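You operate a simulated robot arm through the tools that you are given. There is no shell and no other tool. Be economical: measure what you need, move in short steps, check, and stop when the job is done.

You run a simulated two-armed robot. Do the job below in one go: nothing can be reset, and whatever is moved stays where it is left.

Task
Press the caliper zero key two times.

The check looks at the end state, three seconds after you hand in, the way a careful person would. Anything else that was tipped, shoved, dropped, spilled or broken makes it a failure.

Robot
Two 7-joint arms with two-finger parallel grippers on one trunk, on a base that drives. Base frame: it is fixed to the floor where the robot stands at the start and does not move with it; the origin is under the middle of the robot, x ahead of it, y to its left, z up. Units: mm, degrees, N and s.
The left shoulder is at the start at [70, 163, 1220], the right one opposite. With the tool pointing down near the work surface each hand reaches from about 400 to 880 mm from the robot's upright axis, wherever it stands, measured 20 degrees to its own side. Places, roughly: caliper zero key [700, 0, 900]. Payload 3.43 kg a hand.
The TCP of each hand is the grasp point between the finger pads, 34 mm short of the fingertips. In the tool frame z runs along the fingers and y along their closing line. Largest opening 128 mm; finger width 24, thickness 12; the body of the gripper, 48 by 130 mm, starts 96 mm behind the TCP.
Orientation is that of the tool frame in the base frame, as a unit quaternion [w, x, y, z]. With the fingers straight down and closing along the base's y, the tool's x points along the base's -x, its y along +y and its z along -z.

Tools
- The arms move only by the tool play_rows. It takes "left_rows", "right_rows" or both (then of equal length, played together; a hand with none holds still); each is a list of rows, each a list of 7 numbers: the shift along the tool's x, y, z in units of 20 mm (1.0 is 20 mm), then the turn, a rotation vector about the tool's x, y, z in units of 6 degrees (1.0 is 6 degrees), then the closure, from 0 (fully open) to 1 (shut). In form: [[tx, ty, tz, rx, ry, rz, gripper], ...]. A call has 1 to 12 rows; each row shifts and turns the commanded pose from where the row before left it, along the tool's axes as they then stand. A call with a number of a shift or a turn outside -1 to 1 is refused whole. Rows are played at 5 a second. More than 50 mm and 8.6 degrees between two rows, or a gripper value outside its range, and nothing of the call is played. Where a pose cannot be reached the arm comes as near as it can. A force on the tool above 40 N (or 10 N above the force at the start of the call, whichever is more), or a blocked arm, ends the call early, and 0.2 s more pass. The fingers move at their own pace (about 153 mm/s each) and stop on an object; they squeeze with about 27 N. The grip force told is the motor's: it shows also when the fingers shut on nothing. Time passes only in rows, and 0.2 s behind the last, so rows that do not move let the fingers close. The reply holds the time, the measured pose of the TCP, the force on the tool along the base axes, the opening and the grip force, in the units named above and with some noise.
- Cameras (640 x 400 px; columns grow to the right, rows downward): "scene" is now at [137.9, 14.2, 1455.4]; the picture's right is [0.14, -0.99, 0.00], its down [-0.51, -0.07, -0.86] and it looks along [0.85, 0.12, -0.52] (base axes); focal length 274 px, centre (320, 200). "left" rides on the left gripper at [76, 11, -160] in its tool frame; the picture's right is [-0.15, 0.99, 0.00], its down [-0.88, -0.13, -0.46] and it looks along [-0.45, -0.07, 0.89] (tool axes); focal length 234 px, centre (320, 200). "right" rides on the right gripper at [76, -11, -160] in its tool frame; the picture's right is [0.15, 0.99, 0.00], its down [-0.88, 0.13, -0.46] and it looks along [-0.45, 0.07, 0.89] (tool axes); focal length 234 px, centre (320, 200). There is no depth. A picture from a camera that has moved, and an enlarged one, comes with that camera's place and axes in the base frame and with its lens.
- camera(camera): a new picture of that camera. No time passes.
- lift_body(by): slides the trunk up (or, below 0, down) by that many mm; the arms and the scene camera ride with it, the base frame stays. It gives what a move gives, with no picture.
- drive_base(legs): drives the robot by 1 to 6 legs, each [ahead, left, turn to the left] in mm, mm and degrees, along the robot's own axes; the way and the turn of a leg run together, so that a leg with both is an arc; at most 1500 mm and 180 degrees a leg. The arms and the cameras ride along, it lands a little off, and it stops where it bumps. It gives what a move gives.
- aim_head(pan, tilt): turns the head with the scene camera to pan (to the left, within 86 degrees either way) and tilt (down, from -29 to 69), counted from straight ahead of the robot. It gives what a move gives.
- inspect(camera, box): a new picture of the part [left, top, right, bottom] of that camera's present view, enlarged. No time passes.
- finish_job(): hands the job in; it is judged then, once.

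Work in short steps. Places have to be worked out from the pictures, the camera data and where the tool is seen: move nearer, look again, correct. Check each grasp and each placing, and mend what went wrong. You have 120 turns and 92 pictures in all, those below and enlarged ones among them. Open the grippers and draw the arms clear of the work before you hand the job in, unless the task says otherwise; then end with one line.

The tools are called after ">>>" as a command line: name --argument value ..., lists and objects as JSON in quotes. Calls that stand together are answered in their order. play_rows: Moves the arms, as the interface text tells. Its arguments: {"type":"object","properties":{"left_rows":{"type":"array","items":{"type":"array","items":{"type":"number"}}},"right_rows":{"type":"array","items":{"type":"array","items":{"type":"number"}}}},"required":[]} The other tools are called the same way: lift_body (by) slides the trunk up or down; drive_base (legs) drives the base; aim_head (pan, tilt) turns the head that bears the scene camera; camera (camera) takes a picture; inspect (camera, box) takes an enlarged picture of a part of a camera's view; finish_job () hands the job in.

At the start:

```text
clock: 0.0
left_ee_pos: [554.2, 232.4, 1224.8]
left_tool_rot: [0.0, -0.002, 1.0, 0.0]
left_force: [-0.3, 0.3, -0.5]
left_gripper_width: 128.0
left_grip_force: 0.0
right_ee_pos: [416.9, -142.0, 1265.4]
right_tool_rot: [0.001, 0.0, 1.0, 0.0]
right_force: [0.4, -0.1, -0.2]
right_gripper_width: 128.3
right_grip_force: 0.0
trunk travel left (down, up): [-700.0, 240.0]
robot x, y, heading: [-2.5, -0.8, 0.3]
head pan, tilt: [8.2, 31.2]
```

scene: 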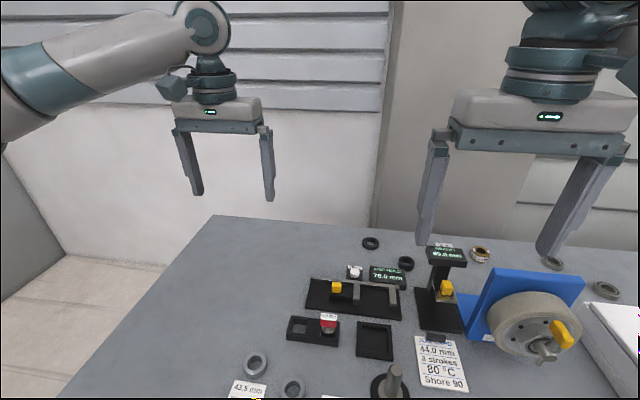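
right: 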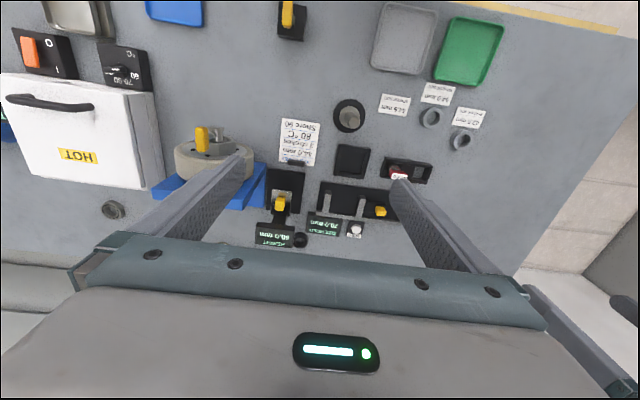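
left: 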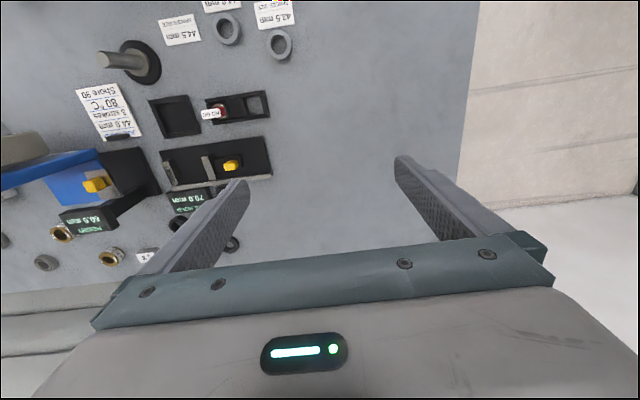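

The caliper with a display reading about 70.0 mm sits near scene pixel (370,280), with a white knob-like key beside it. I'll zoom in on that area.

>>> inspect --camera "scene" --box '[280, 220, 480, 345]'

>>> inspect --camera "right" --box '[240, 140, 440, 265]'

```text
3.20 times, centred on (380, 282) of scene
camera zoom: at [137.9, 14.2, 1455.4], right [0.14, -0.99, 0.0], down [-0.51, -0.07, -0.86], along [0.85, 0.12, -0.52], focal length 878 px, centre (128, -64)
```

zoom: 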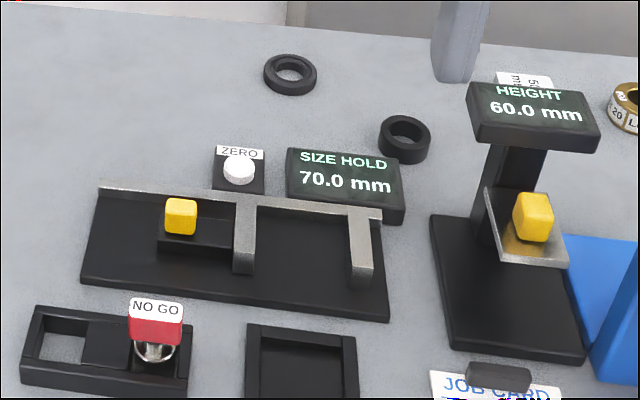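

```text
3.20 times, centred on (340, 202) of right
camera zoom: at [341.4, -152.9, 1425.6], right [-0.15, 0.99, 0.0], down [0.88, 0.13, 0.46], along [0.45, 0.07, -0.89], focal length 749 px, centre (256, 192)
```

zoom: 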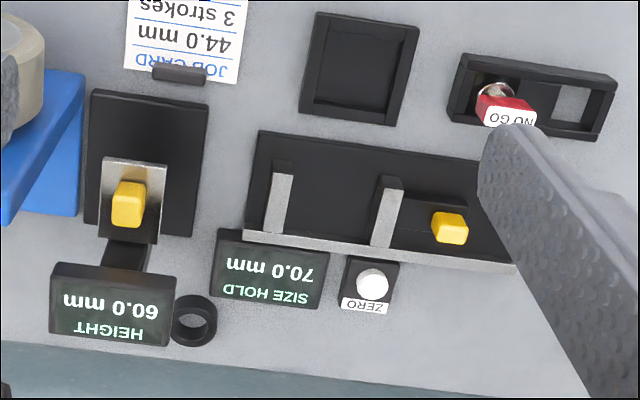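

The two views put the white ZERO key at about (662, -6, ~915). I'll bring the right hand above it with the fingers shut, staying high.

>>> play_rows --right_rows '[[-1, 0.57, 0.4, 0, 0, 0, 1], [-1, 0.57, 0.4, 0, 0, 0, 1], [-1, 0.57, 0.4, 0, 0, 0, 1], [-1, 0.57, 0.4, 0, 0, 0, 1], [-1, 0.57, 0.4, 0, 0, 0, 1], [-1, 0.57, 0.4, 0, 0, 0, 1], [-1, 0.57, 0.4, 0, 0, 0, 1], [-1, 0.57, 0.4, 0, 0, 0, 1], [-1, 0.57, 0.4, 0, 0, 0, 1], [-1, 0.57, 0.4, 0, 0, 0, 1], [-1, 0.57, 0.4, 0, 0, 0, 1], [-1, 0.57, 0.4, 0, 0, 0, 1]]'

>>> camera --camera "right"

>>> camera --camera "scene"

```text
clock: 2.6
left_ee_pos: [554.9, 235.6, 1224.7]
left_tool_rot: [0.0, 0.0, 1.0, -0.001]
left_force: [0.2, 1.0, -0.2]
left_gripper_width: 127.9
left_grip_force: 0.1
right_ee_pos: [656.2, -7.1, 1168.9]
right_tool_rot: [0.0, -0.001, 1.0, 0.0]
right_force: [0.7, 0.4, -0.1]
right_gripper_width: 0.0
right_grip_force: 27.1
trunk travel left (down, up): [-700.0, 240.0]
robot x, y, heading: [1.4, 2.6, 0.3]
head pan, tilt: [8.2, 31.2]
```

```text
86 pictures are left
camera right: at [580.5, -17.2, 1328.7], right [-0.15, 0.99, 0.0], down [0.88, 0.13, 0.46], along [0.45, 0.07, -0.89], focal length 234 px, centre (320, 200)
```

right: 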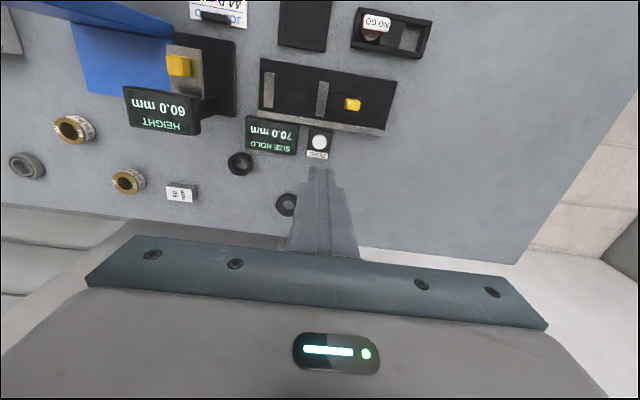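

```text
85 pictures are left
camera scene: at [138.5, 15.2, 1455.3], right [0.14, -0.99, 0.0], down [-0.51, -0.07, -0.85], along [0.85, 0.12, -0.52], focal length 274 px, centre (320, 200)
```

scene: 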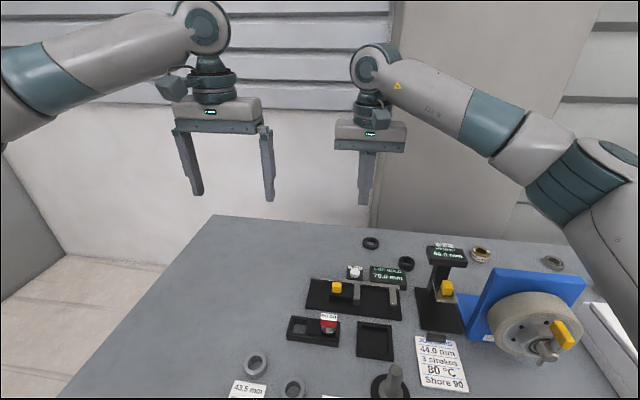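

The key now projects to about (674, -4). I'll shift forward by 18 mm and go down to TCP z≈1010, then look again.

>>> play_rows --right_rows '[[-0.45, 0.08, 1, 0, 0, 0, 1], [-0.45, 0.08, 1, 0, 0, 0, 1], [0, 0, 1, 0, 0, 0, 1], [0, 0, 1, 0, 0, 0, 1], [0, 0, 1, 0, 0, 0, 1], [0, 0, 1, 0, 0, 0, 1], [0, 0, 1, 0, 0, 0, 1], [0, 0, 1, 0, 0, 0, 1], [0, 0, 0, 0, 0, 0, 1]]'

>>> inspect --camera "right" --box '[220, 60, 420, 185]'

>>> inspect --camera "scene" --box '[290, 200, 450, 300]'

>>> inspect --camera "left" --box '[80, 130, 280, 255]'

```text
clock: 4.6
left_ee_pos: [554.8, 233.9, 1224.4]
left_tool_rot: [0.0, -0.001, 1.0, 0.0]
left_force: [-0.6, 0.4, -0.4]
left_gripper_width: 128.0
left_grip_force: 0.0
right_ee_pos: [675.7, -3.1, 1008.9]
right_tool_rot: [0.0, -0.001, 1.0, -0.001]
right_force: [0.1, -0.6, -0.2]
right_gripper_width: 0.0
right_grip_force: 27.1
trunk travel left (down, up): [-700.0, 240.0]
robot x, y, heading: [-0.3, 0.5, 0.0]
head pan, tilt: [8.2, 31.2]
```

```text
3.20 times, centred on (320, 122) of right
camera zoom: at [599.0, -13.4, 1169.6], right [-0.15, 0.99, 0.0], down [0.88, 0.13, 0.46], along [0.45, 0.07, -0.89], focal length 749 px, centre (320, 448)
```

zoom: 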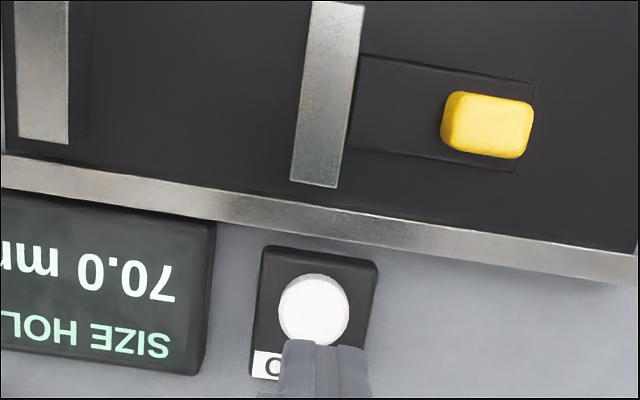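

```text
4.00 times, centred on (370, 250) of scene
camera zoom: at [137.7, 14.4, 1455.4], right [0.14, -0.99, 0.0], down [-0.51, -0.07, -0.86], along [0.85, 0.12, -0.52], focal length 1097 px, centre (120, 0)
```

zoom: 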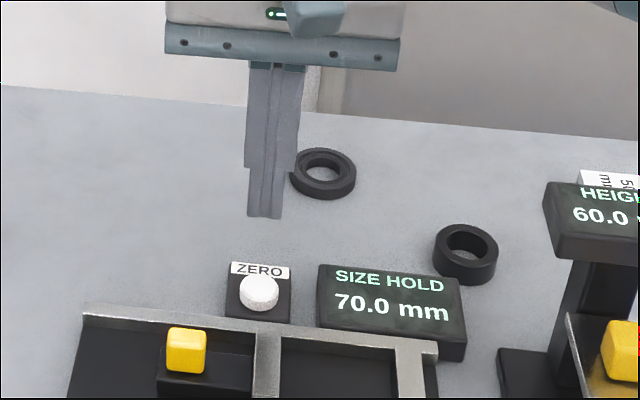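

```text
3.20 times, centred on (180, 192) of left
camera zoom: at [479.2, 246.4, 1385.3], right [0.15, 0.99, 0.0], down [0.88, -0.13, 0.46], along [0.45, -0.07, -0.89], focal length 749 px, centre (768, 224)
```

zoom: 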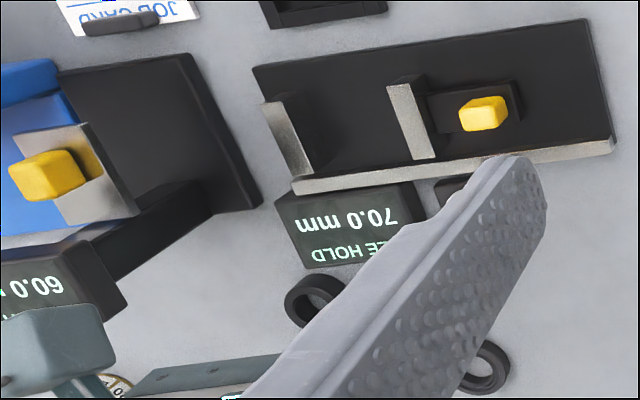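

The right camera places the key at about (675, -4), directly under the tip. I'll lower to a tip height of about 935 and look again.

>>> play_rows --right_rows '[[0, -0.03, 0.5, 0, 0, 0, 1], [0, 0, 0.5, 0, 0, 0, 1], [0, 0, 0.5, 0, 0, 0, 1], [0, 0, 0.5, 0, 0, 0, 1], [0, 0, 0, 0, 0, 0, 1]]'

>>> inspect --camera "right" --box '[220, 60, 420, 185]'

>>> inspect --camera "scene" --box '[290, 200, 450, 300]'

```text
clock: 5.8
left_ee_pos: [554.3, 234.5, 1225.0]
left_tool_rot: [0.0, -0.001, 1.0, 0.0]
left_force: [-0.2, -0.5, 0.3]
left_gripper_width: 128.1
left_grip_force: 0.0
right_ee_pos: [675.5, -2.6, 971.0]
right_tool_rot: [0.0, 0.0, 1.0, 0.0]
right_force: [-0.7, 0.0, 0.2]
right_gripper_width: 0.0
right_grip_force: 26.6
trunk travel left (down, up): [-700.0, 240.0]
robot x, y, heading: [0.7, 0.7, -0.1]
head pan, tilt: [8.2, 31.2]
```

```text
3.20 times, centred on (320, 122) of right
camera zoom: at [599.6, -13.6, 1130.1], right [-0.15, 0.99, 0.0], down [0.88, 0.13, 0.46], along [0.45, 0.07, -0.89], focal length 749 px, centre (320, 448)
```

zoom: 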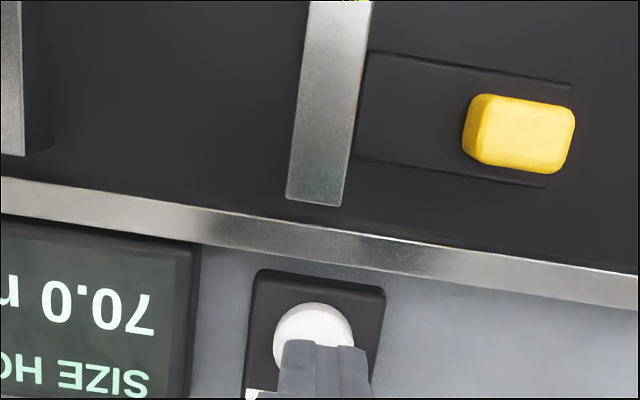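

```text
4.00 times, centred on (370, 250) of scene
camera zoom: at [137.8, 14.3, 1455.4], right [0.14, -0.99, 0.0], down [-0.51, -0.07, -0.86], along [0.85, 0.12, -0.52], focal length 1097 px, centre (120, 0)
```

zoom: 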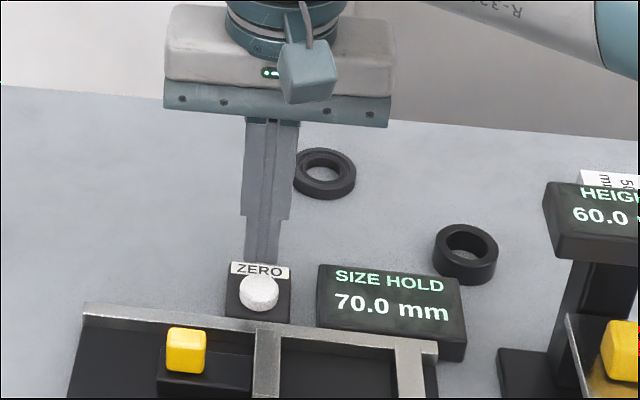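

The tip is about 3 mm beyond the key's centre. I'll correct for that and creep down until the force shows contact.

>>> play_rows --right_rows '[[0.15, -0.08, 0.2, 0, 0, 0, 1], [0, 0, 0.2, 0, 0, 0, 1], [0, 0, 0.1, 0, 0, 0, 1], [0, 0, 0, 0, 0, 0, 1]]'

>>> inspect --camera "right" --box '[220, 60, 420, 185]'

>>> inspect --camera "scene" --box '[320, 240, 420, 302]'

```text
clock: 6.8
left_ee_pos: [554.0, 234.1, 1224.9]
left_tool_rot: [-0.001, -0.001, 1.0, 0.0]
left_force: [-0.3, 0.9, 0.2]
left_gripper_width: 128.2
left_grip_force: 0.2
right_ee_pos: [672.7, -4.3, 959.4]
right_tool_rot: [0.0, -0.001, 1.0, 0.0]
right_force: [0.0, 0.6, -0.5]
right_gripper_width: 0.1
right_grip_force: 27.3
trunk travel left (down, up): [-700.0, 240.0]
robot x, y, heading: [1.4, -1.6, 0.0]
head pan, tilt: [8.2, 31.2]
```

```text
3.20 times, centred on (320, 122) of right
camera zoom: at [596.3, -15.2, 1119.7], right [-0.15, 0.99, 0.0], down [0.88, 0.13, 0.46], along [0.45, 0.07, -0.89], focal length 749 px, centre (320, 448)
```

zoom: 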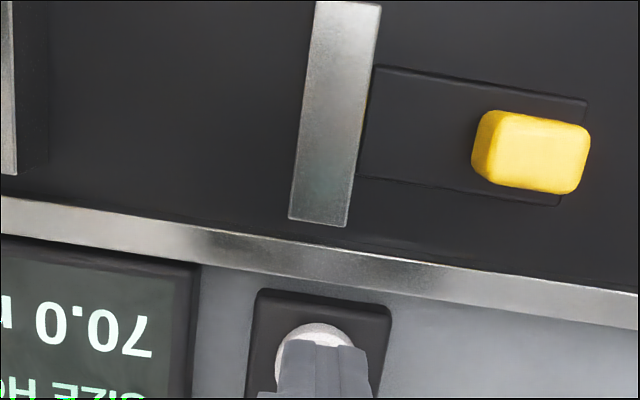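

```text
6.40 times, centred on (370, 271) of scene
camera zoom: at [137.9, 14.2, 1455.4], right [0.14, -0.99, 0.0], down [-0.51, -0.07, -0.86], along [0.85, 0.12, -0.52], focal length 1755 px, centre (0, -254)
```

zoom: 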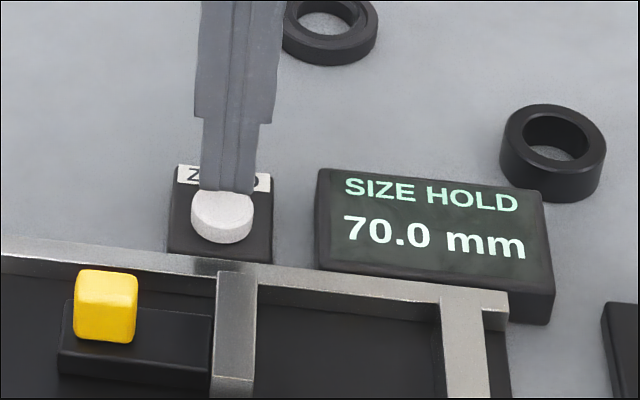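

The tip is centred laterally and just above the cap, with no contact yet. I'll continue in 2 mm steps.

>>> play_rows --right_rows '[[0, 0, 0.1, 0, 0, 0, 1], [0, 0, 0.1, 0, 0, 0, 1], [0, 0, 0.1, 0, 0, 0, 1], [0, 0, 0, 0, 0, 0, 1]]'

>>> inspect --camera "scene" --box '[320, 240, 420, 302]'

```text
clock: 7.8
left_ee_pos: [554.4, 235.1, 1225.2]
left_tool_rot: [0.0, 0.0, 1.0, 0.0]
left_force: [0.1, 0.6, -0.8]
left_gripper_width: 128.0
left_grip_force: 0.0
right_ee_pos: [673.1, -3.9, 953.9]
right_tool_rot: [0.0, 0.0, 1.0, 0.0]
right_force: [0.4, -1.1, -0.5]
right_gripper_width: 0.1
right_grip_force: 26.9
trunk travel left (down, up): [-700.0, 240.0]
robot x, y, heading: [-4.7, 1.3, 0.2]
head pan, tilt: [8.2, 31.2]
```

```text
6.40 times, centred on (370, 271) of scene
camera zoom: at [137.9, 14.2, 1455.4], right [0.14, -0.99, 0.0], down [-0.51, -0.07, -0.86], along [0.85, 0.12, -0.52], focal length 1755 px, centre (0, -254)
```

zoom: 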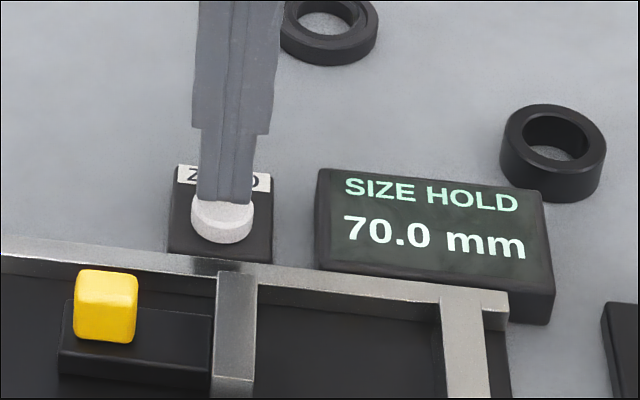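

The tip is still above the cap and there is no force. I'll continue down in 1–2 mm steps.

>>> play_rows --right_rows '[[0, 0, 0.1, 0, 0, 0, 1], [0, 0, 0.1, 0, 0, 0, 1], [0, 0, 0, 0, 0, 0, 1]]'

>>> inspect --camera "scene" --box '[320, 240, 420, 302]'

```text
clock: 8.6
left_ee_pos: [554.2, 235.4, 1224.3]
left_tool_rot: [0.0, 0.0, 1.0, 0.0]
left_force: [0.2, 0.2, -0.2]
left_gripper_width: 128.0
left_grip_force: 0.1
right_ee_pos: [672.5, -4.3, 949.8]
right_tool_rot: [0.0, 0.001, 1.0, 0.0]
right_force: [-0.2, -0.2, 0.3]
right_gripper_width: 0.0
right_grip_force: 27.1
trunk travel left (down, up): [-700.0, 240.0]
robot x, y, heading: [0.7, 0.2, -0.1]
head pan, tilt: [8.2, 31.2]
```

```text
6.40 times, centred on (370, 271) of scene
camera zoom: at [137.9, 14.3, 1455.4], right [0.14, -0.99, 0.0], down [-0.51, -0.07, -0.86], along [0.85, 0.12, -0.52], focal length 1755 px, centre (0, -254)
```

zoom: 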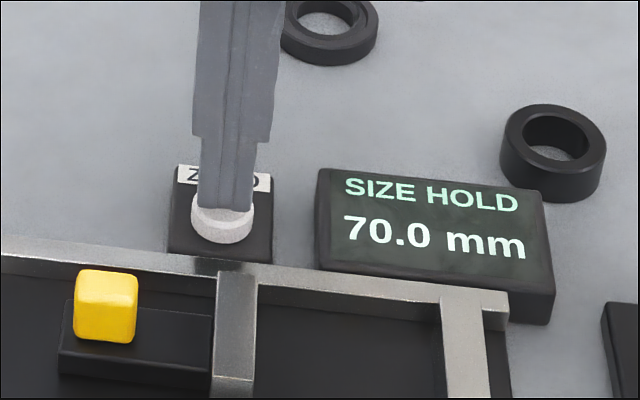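

Still no contact force with the tip at about 916. I'll continue down in 1 mm steps.

>>> play_rows --right_rows '[[0, 0, 0.05, 0, 0, 0, 1], [0, 0, 0.05, 0, 0, 0, 1], [0, 0, 0.05, 0, 0, 0, 1], [0, 0, 0, 0, 0, 0, 1]]'

>>> inspect --camera "scene" --box '[320, 240, 420, 302]'

```text
clock: 9.6
left_ee_pos: [553.9, 234.8, 1225.3]
left_tool_rot: [0.0, -0.001, 1.0, 0.0]
left_force: [0.2, -1.3, 0.5]
left_gripper_width: 128.1
left_grip_force: 0.1
right_ee_pos: [673.2, -4.3, 946.4]
right_tool_rot: [0.0, 0.0, 1.0, 0.0]
right_force: [0.3, -0.4, -0.9]
right_gripper_width: 0.1
right_grip_force: 27.0
trunk travel left (down, up): [-700.0, 240.0]
robot x, y, heading: [-1.8, -0.8, 0.1]
head pan, tilt: [8.2, 31.2]
```

```text
6.40 times, centred on (370, 271) of scene
camera zoom: at [137.9, 14.2, 1455.4], right [0.14, -0.99, 0.0], down [-0.51, -0.07, -0.86], along [0.85, 0.12, -0.52], focal length 1755 px, centre (0, -254)
```

zoom: 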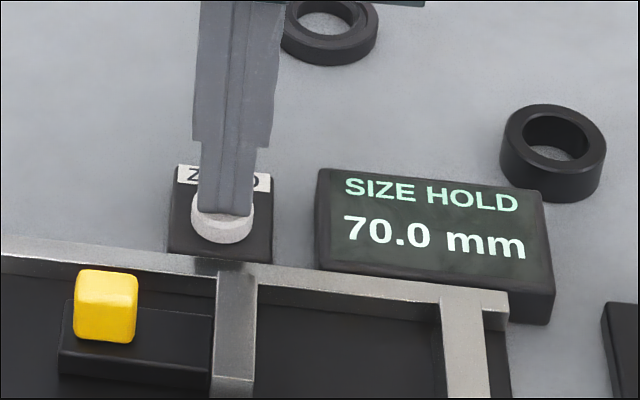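

There's no force yet; the tip is at about 912. I'll go another 3 mm.

>>> play_rows --right_rows '[[0, 0, 0.05, 0, 0, 0, 1], [0, 0, 0.05, 0, 0, 0, 1], [0, 0, 0, 0, 0, 0, 1]]'

>>> inspect --camera "scene" --box '[320, 240, 420, 302]'

```text
clock: 10.4
left_ee_pos: [553.9, 234.1, 1225.0]
left_tool_rot: [0.0, -0.001, 1.0, 0.0]
left_force: [-1.1, 0.2, -0.3]
left_gripper_width: 128.3
left_grip_force: 0.0
right_ee_pos: [672.0, -3.3, 946.1]
right_tool_rot: [0.001, 0.0, 1.0, 0.0]
right_force: [0.1, 0.2, 0.4]
right_gripper_width: 0.0
right_grip_force: 27.6
trunk travel left (down, up): [-700.0, 240.0]
robot x, y, heading: [2.2, -1.4, 0.2]
head pan, tilt: [8.2, 31.2]
```

```text
6.40 times, centred on (370, 271) of scene
camera zoom: at [137.9, 14.2, 1455.4], right [0.14, -0.99, 0.0], down [-0.51, -0.07, -0.86], along [0.85, 0.12, -0.52], focal length 1755 px, centre (0, -254)
```

zoom: 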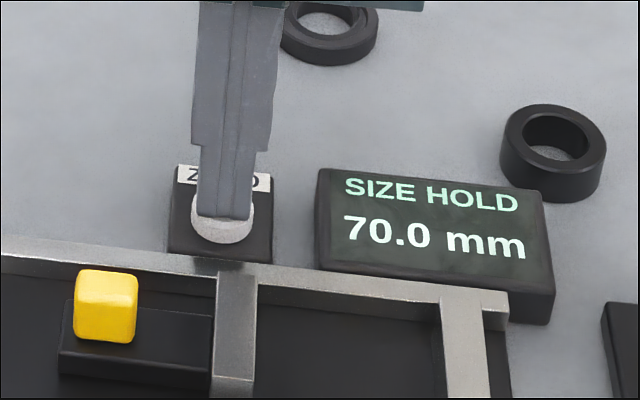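

The tip's front edge still appears about 4–5 mm above the cap rim. I'll continue down slowly.

>>> play_rows --right_rows '[[0, 0, 0.05, 0, 0, 0, 1], [0, 0, 0.05, 0, 0, 0, 1], [0, 0, 0.05, 0, 0, 0, 1], [0, 0, 0, 0, 0, 0, 1]]'

>>> inspect --camera "scene" --box '[320, 240, 420, 302]'

>>> inspect --camera "right" --box '[220, 80, 420, 205]'

```text
clock: 11.4
left_ee_pos: [553.5, 233.9, 1224.8]
left_tool_rot: [0.0, -0.001, 1.0, 0.0]
left_force: [-0.2, -0.6, -0.7]
left_gripper_width: 127.8
left_grip_force: 0.1
right_ee_pos: [673.3, -4.0, 942.8]
right_tool_rot: [0.0, 0.001, 1.0, 0.001]
right_force: [-0.1, -0.3, -0.3]
right_gripper_width: 0.0
right_grip_force: 26.9
trunk travel left (down, up): [-700.0, 240.0]
robot x, y, heading: [-0.3, 0.3, 0.0]
head pan, tilt: [8.2, 31.2]
```

```text
6.40 times, centred on (370, 271) of scene
camera zoom: at [137.9, 14.3, 1455.4], right [0.14, -0.99, 0.0], down [-0.51, -0.07, -0.86], along [0.85, 0.12, -0.52], focal length 1755 px, centre (0, -254)
```

zoom: 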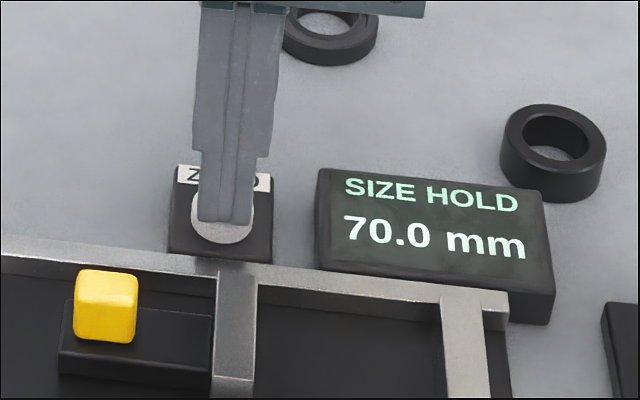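

```text
3.20 times, centred on (320, 142) of right
camera zoom: at [596.3, -15.3, 1101.9], right [-0.15, 0.99, 0.0], down [0.88, 0.13, 0.46], along [0.45, 0.07, -0.89], focal length 749 px, centre (320, 384)
```

zoom: 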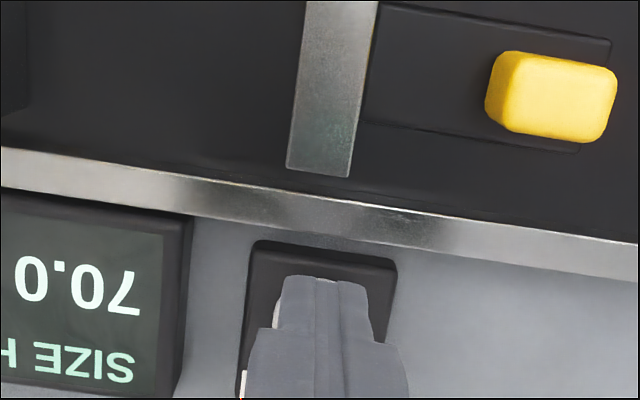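

It's nearly there: the tip now covers the cap in both views. I'll continue down 2 mm with checks.

>>> play_rows --right_rows '[[0, -0.04, 0.05, 0, 0, 0, 1], [0, 0, 0.05, 0, 0, 0, 1], [0, 0, 0, 0, 0, 0, 1]]'

>>> inspect --camera "scene" --box '[320, 240, 420, 302]'

```text
clock: 12.2
left_ee_pos: [554.5, 234.0, 1225.4]
left_tool_rot: [0.001, -0.001, 1.0, 0.0]
left_force: [-0.7, 0.0, -0.7]
left_gripper_width: 128.1
left_grip_force: 0.0
right_ee_pos: [673.7, -4.8, 941.2]
right_tool_rot: [0.0, 0.0, 1.0, 0.0]
right_force: [-0.3, -0.2, 0.4]
right_gripper_width: 0.0
right_grip_force: 26.9
trunk travel left (down, up): [-700.0, 240.0]
robot x, y, heading: [-1.8, -1.0, -0.1]
head pan, tilt: [8.2, 31.2]
```

```text
6.40 times, centred on (370, 271) of scene
camera zoom: at [137.9, 14.2, 1455.4], right [0.14, -0.99, 0.0], down [-0.51, -0.07, -0.86], along [0.85, 0.12, -0.52], focal length 1755 px, centre (0, -254)
```

zoom: 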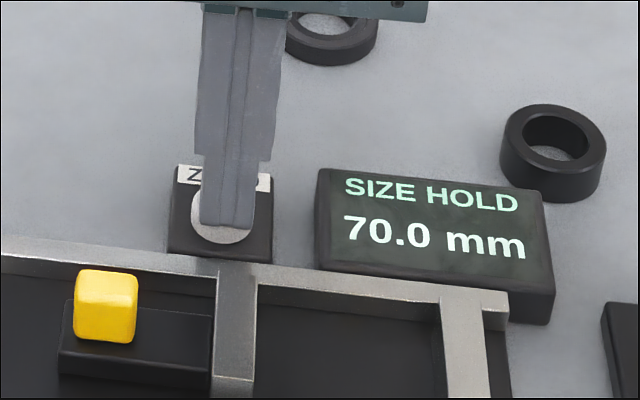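

The tip edge is at the cap rim but no force shows. I'll move 1 mm back in y and go down another 2 mm.

>>> play_rows --right_rows '[[0, 0.06, 0.05, 0, 0, 0, 1], [0, 0, 0.05, 0, 0, 0, 1], [0, 0, 0, 0, 0, 0, 1]]'

>>> inspect --camera "scene" --box '[320, 240, 420, 302]'

```text
clock: 13.0
left_ee_pos: [554.1, 233.7, 1225.1]
left_tool_rot: [0.001, -0.001, 1.0, -0.001]
left_force: [0.2, -0.2, 0.5]
left_gripper_width: 128.1
left_grip_force: 0.1
right_ee_pos: [672.2, -4.7, 937.4]
right_tool_rot: [0.0, 0.0, 1.0, -0.001]
right_force: [1.3, -0.8, 1.5]
right_gripper_width: 0.1
right_grip_force: 26.3
trunk travel left (down, up): [-700.0, 240.0]
robot x, y, heading: [-1.3, -0.5, 0.0]
head pan, tilt: [8.2, 31.2]
```

```text
6.40 times, centred on (370, 271) of scene
camera zoom: at [137.8, 14.2, 1455.4], right [0.14, -0.99, 0.0], down [-0.51, -0.07, -0.86], along [0.85, 0.12, -0.52], focal length 1755 px, centre (0, -254)
```

zoom: 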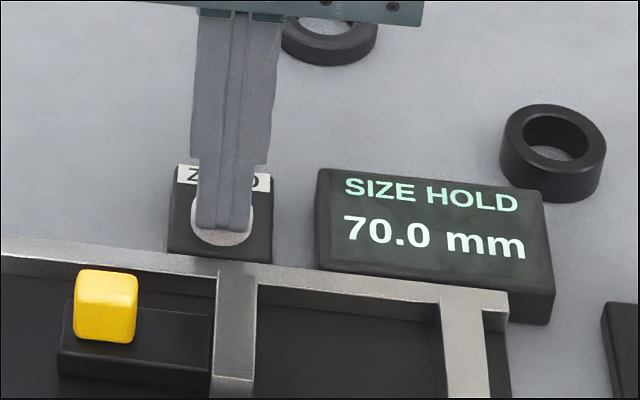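

There's a first hint of contact force at about 1.5 N. I'll press 1 mm further and read again.

>>> play_rows --right_rows '[[0, 0, 0.05, 0, 0, 0, 1], [0, 0, 0, 0, 0, 0, 1]]'

>>> inspect --camera "scene" --box '[320, 240, 420, 302]'

```text
clock: 13.6
left_ee_pos: [554.3, 234.1, 1225.8]
left_tool_rot: [0.001, -0.001, 1.0, 0.0]
left_force: [0.3, 0.3, 0.4]
left_gripper_width: 128.1
left_grip_force: 0.1
right_ee_pos: [671.7, -5.0, 936.8]
right_tool_rot: [0.0, 0.0, 1.0, 0.0]
right_force: [-0.2, -1.3, 1.4]
right_gripper_width: 0.0
right_grip_force: 27.1
trunk travel left (down, up): [-700.0, 240.0]
robot x, y, heading: [-1.5, 1.8, 0.1]
head pan, tilt: [8.2, 31.2]
```

```text
6.40 times, centred on (370, 271) of scene
camera zoom: at [137.7, 14.1, 1455.4], right [0.14, -0.99, 0.0], down [-0.51, -0.07, -0.86], along [0.85, 0.12, -0.52], focal length 1755 px, centre (0, -254)
```

zoom: 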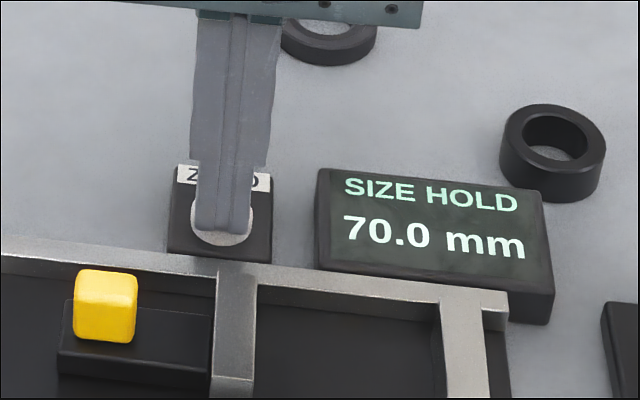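

Contact is confirmed by steady force. I'll press another 1 mm.

>>> play_rows --right_rows '[[0, 0, 0.05, 0, 0, 0, 1], [0, 0, 0, 0, 0, 0, 1]]'

>>> inspect --camera "scene" --box '[320, 240, 420, 302]'

```text
clock: 14.2
left_ee_pos: [553.9, 234.4, 1224.3]
left_tool_rot: [0.0, -0.001, 1.0, 0.001]
left_force: [-0.2, -0.3, -0.1]
left_gripper_width: 128.0
left_grip_force: 0.1
right_ee_pos: [672.1, -3.5, 936.3]
right_tool_rot: [0.0, 0.0, 1.0, 0.0]
right_force: [0.1, -0.9, 3.3]
right_gripper_width: 0.0
right_grip_force: 26.6
trunk travel left (down, up): [-700.0, 240.0]
robot x, y, heading: [-1.0, 1.5, 0.0]
head pan, tilt: [8.2, 31.2]
```

```text
6.40 times, centred on (370, 271) of scene
camera zoom: at [137.5, 14.1, 1455.4], right [0.14, -0.99, 0.0], down [-0.51, -0.07, -0.86], along [0.85, 0.12, -0.52], focal length 1755 px, centre (0, -254)
```

zoom: 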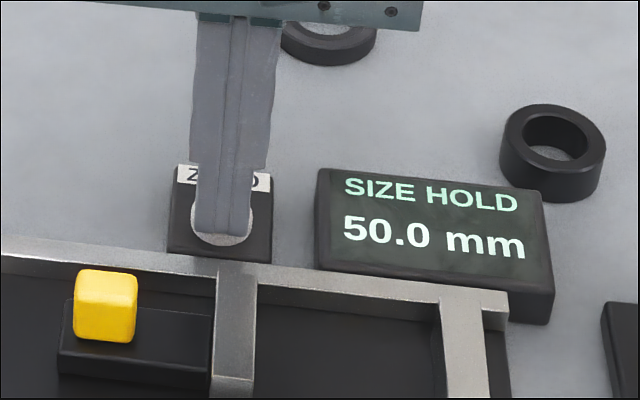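

The display changed from 70.0 to 50.0, so the first press registered. I'll lift well clear of the key and check.

>>> play_rows --right_rows '[[0, 0, -0.3, 0, 0, 0, 1], [0, 0, -0.3, 0, 0, 0, 1], [0, 0, 0, 0, 0, 0, 1], [0, 0, 0, 0, 0, 0, 1]]'

>>> inspect --camera "scene" --box '[320, 240, 420, 302]'

```text
clock: 15.2
left_ee_pos: [554.0, 234.7, 1224.2]
left_tool_rot: [-0.001, -0.001, 1.0, 0.0]
left_force: [-0.5, 0.1, 0.3]
left_gripper_width: 128.1
left_grip_force: 0.0
right_ee_pos: [672.4, -3.8, 947.8]
right_tool_rot: [-0.001, 0.001, 1.0, 0.0]
right_force: [-0.2, -0.1, 0.1]
right_gripper_width: 0.0
right_grip_force: 27.1
trunk travel left (down, up): [-700.0, 240.0]
robot x, y, heading: [3.8, 3.0, -0.1]
head pan, tilt: [8.2, 31.2]
```

```text
6.40 times, centred on (370, 271) of scene
camera zoom: at [137.9, 14.3, 1455.4], right [0.14, -0.99, 0.0], down [-0.51, -0.07, -0.86], along [0.85, 0.12, -0.52], focal length 1755 px, centre (0, -254)
```

zoom: 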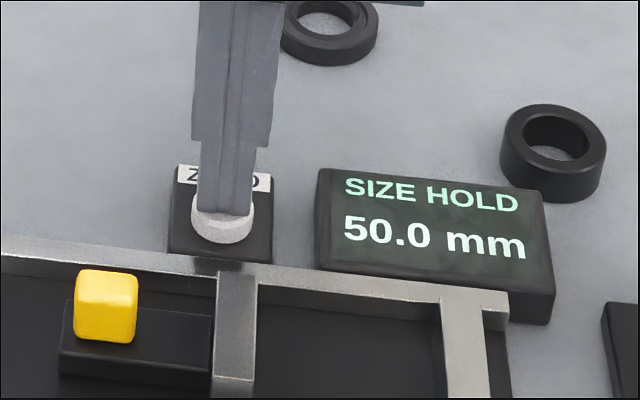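

The key is released, with zero force and the cap back up. For the second press I'll go down the same 12 mm plus 0.5 mm, hold briefly, and check.

>>> play_rows --right_rows '[[0, 0, 0.3, 0, 0, 0, 1], [0, 0, 0.2, 0, 0, 0, 1], [0, 0, 0.075, 0, 0, 0, 1], [0, 0, 0.05, 0, 0, 0, 1], [0, 0, 0, 0, 0, 0, 1]]'

>>> inspect --camera "scene" --box '[320, 240, 420, 302]'

```text
clock: 16.4
left_ee_pos: [553.2, 234.1, 1225.2]
left_tool_rot: [0.001, -0.001, 1.0, 0.001]
left_force: [-0.1, -0.5, -0.3]
left_gripper_width: 128.0
left_grip_force: 0.0
right_ee_pos: [671.9, -3.7, 935.6]
right_tool_rot: [0.0, 0.0, 1.0, 0.0]
right_force: [0.2, -1.9, 2.1]
right_gripper_width: 0.0
right_grip_force: 26.9
trunk travel left (down, up): [-700.0, 240.0]
robot x, y, heading: [-3.7, 0.8, 0.0]
head pan, tilt: [8.2, 31.2]
```

```text
6.40 times, centred on (370, 271) of scene
camera zoom: at [137.5, 13.9, 1455.4], right [0.14, -0.99, 0.0], down [-0.51, -0.07, -0.86], along [0.85, 0.12, -0.52], focal length 1755 px, centre (0, -254)
```

zoom: 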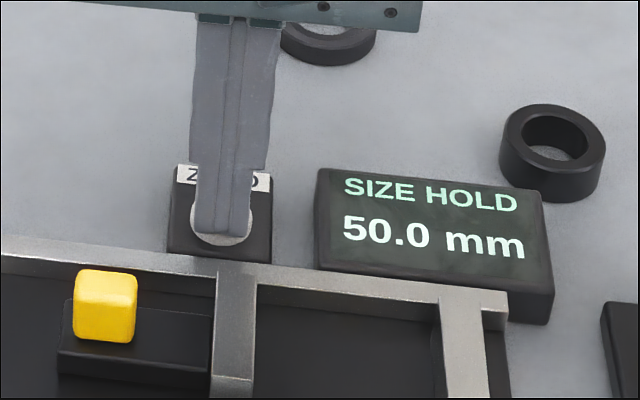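

The display can't confirm a second press, since it already reads 50.0. Without releasing, I'll push 1.5 mm deeper to be sure I pass the trigger point.

>>> play_rows --right_rows '[[0, 0, 0.04, 0, 0, 0, 1], [0, 0, 0.04, 0, 0, 0, 1], [0, 0, 0, 0, 0, 0, 1]]'

>>> inspect --camera "scene" --box '[320, 240, 420, 302]'

```text
clock: 17.2
left_ee_pos: [552.7, 234.4, 1225.9]
left_tool_rot: [0.0, -0.001, 1.0, 0.0]
left_force: [0.7, -0.1, -0.2]
left_gripper_width: 127.8
left_grip_force: 0.1
right_ee_pos: [672.0, -3.9, 933.3]
right_tool_rot: [0.001, 0.0, 1.0, 0.0]
right_force: [0.4, -2.2, 7.9]
right_gripper_width: 0.0
right_grip_force: 26.9
trunk travel left (down, up): [-700.0, 240.0]
robot x, y, heading: [0.6, -1.7, 0.0]
head pan, tilt: [8.2, 31.2]
```

```text
6.40 times, centred on (370, 271) of scene
camera zoom: at [136.9, 13.9, 1455.6], right [0.14, -0.99, 0.0], down [-0.51, -0.07, -0.86], along [0.85, 0.12, -0.52], focal length 1755 px, centre (0, -254)
```

zoom: 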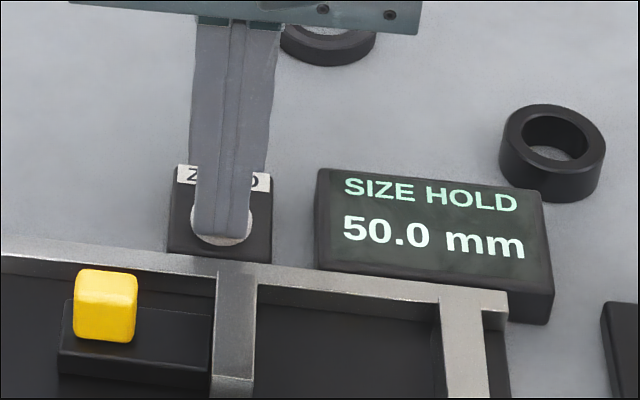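

The force jumped to 7.9 N, so the key has bottomed out, deeper than the first press that registered. I'll release, go straight up, and then draw back with the gripper open.

>>> play_rows --right_rows '[[0, 0, -0.5, 0, 0, 0, 1], [0, 0, -1, 0, 0, 0, 1], [0, 0, -1, 0, 0, 0, 1], [0, 0, -1, 0, 0, 0, 1], [0, 0, -1, 0, 0, 0, 1], [0, 0, -1, 0, 0, 0, 1], [0, 0, -1, 0, 0, 0, 1], [0, 0, -1, 0, 0, 0, 1], [0, 0, -1, 0, 0, 0, 1], [0, 0, -1, 0, 0, 0, 1], [0, 0, -1, 0, 0, 0, 1], [0, 0, -1, 0, 0, 0, 1]]'

>>> play_rows --right_rows '[[1, -0.6, -0.3, 0, 0, 0, 1], [1, -0.6, -0.3, 0, 0, 0, 1], [1, -0.6, -0.3, 0, 0, 0, 1], [1, -0.6, -0.3, 0, 0, 0, 1], [1, -0.6, -0.3, 0, 0, 0, 1], [1, -0.6, -0.3, 0, 0, 0, 0], [1, -0.6, -0.3, 0, 0, 0, 0], [1, -0.6, -0.3, 0, 0, 0, 0], [1, -0.6, -0.3, 0, 0, 0, 0], [1, -0.6, -0.3, 0, 0, 0, 0], [0, 0, 0, 0, 0, 0, 0], [0, 0, 0, 0, 0, 0, 0]]'

>>> camera --camera "scene"

>>> inspect --camera "scene" --box '[320, 240, 420, 302]'

```text
clock: 19.8
left_ee_pos: [553.8, 235.4, 1225.4]
left_tool_rot: [0.0, -0.001, 1.0, -0.001]
left_force: [0.4, -0.1, 0.2]
left_gripper_width: 127.8
left_grip_force: 0.0
right_ee_pos: [671.5, -2.7, 1165.0]
right_tool_rot: [0.0, -0.001, 1.0, 0.0]
right_force: [-0.4, -0.2, -0.9]
right_gripper_width: 0.1
right_grip_force: 27.4
trunk travel left (down, up): [-700.0, 240.0]
robot x, y, heading: [-1.4, 1.1, -0.0]
head pan, tilt: [8.2, 31.2]
```

```text
clock: 22.4
left_ee_pos: [554.3, 234.4, 1225.2]
left_tool_rot: [0.0, -0.001, 1.0, 0.0]
left_force: [-0.6, 0.3, -0.2]
left_gripper_width: 127.9
left_grip_force: 0.0
right_ee_pos: [471.5, -124.4, 1224.6]
right_tool_rot: [0.0, 0.001, 1.0, 0.0]
right_force: [-0.2, -0.1, -0.1]
right_gripper_width: 127.9
right_grip_force: 0.1
trunk travel left (down, up): [-700.0, 240.0]
robot x, y, heading: [1.8, 4.3, -0.1]
head pan, tilt: [8.2, 31.2]
```

```text
64 pictures are left
camera scene: at [137.8, 14.1, 1455.4], right [0.14, -0.99, 0.0], down [-0.51, -0.07, -0.86], along [0.85, 0.12, -0.52], focal length 274 px, centre (320, 200)
```

scene: 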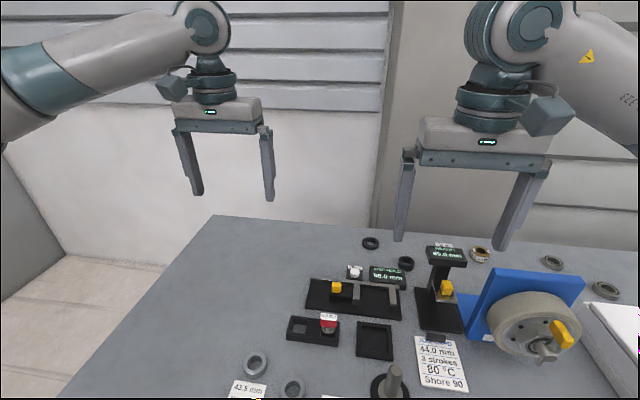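

```text
6.40 times, centred on (370, 271) of scene
camera zoom: at [137.8, 14.1, 1455.4], right [0.14, -0.99, 0.0], down [-0.51, -0.07, -0.86], along [0.85, 0.12, -0.52], focal length 1755 px, centre (0, -254)
```

zoom: 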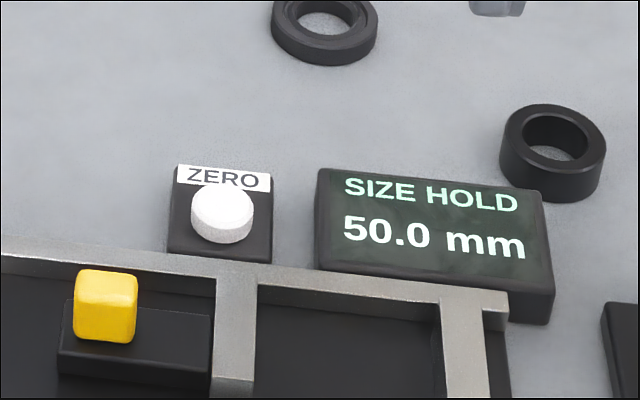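

The key is back up, nothing else has moved, and the right arm is clear with its gripper open. I'm handing the job in.

>>> finish_job

```text
The job is handed in.
```

I pressed the caliper zero key twice, releasing it fully in between: the first press changed the display from 70.0 to 50.0 mm, and the second, which the display could not confirm, went deeper until the key bottomed out.
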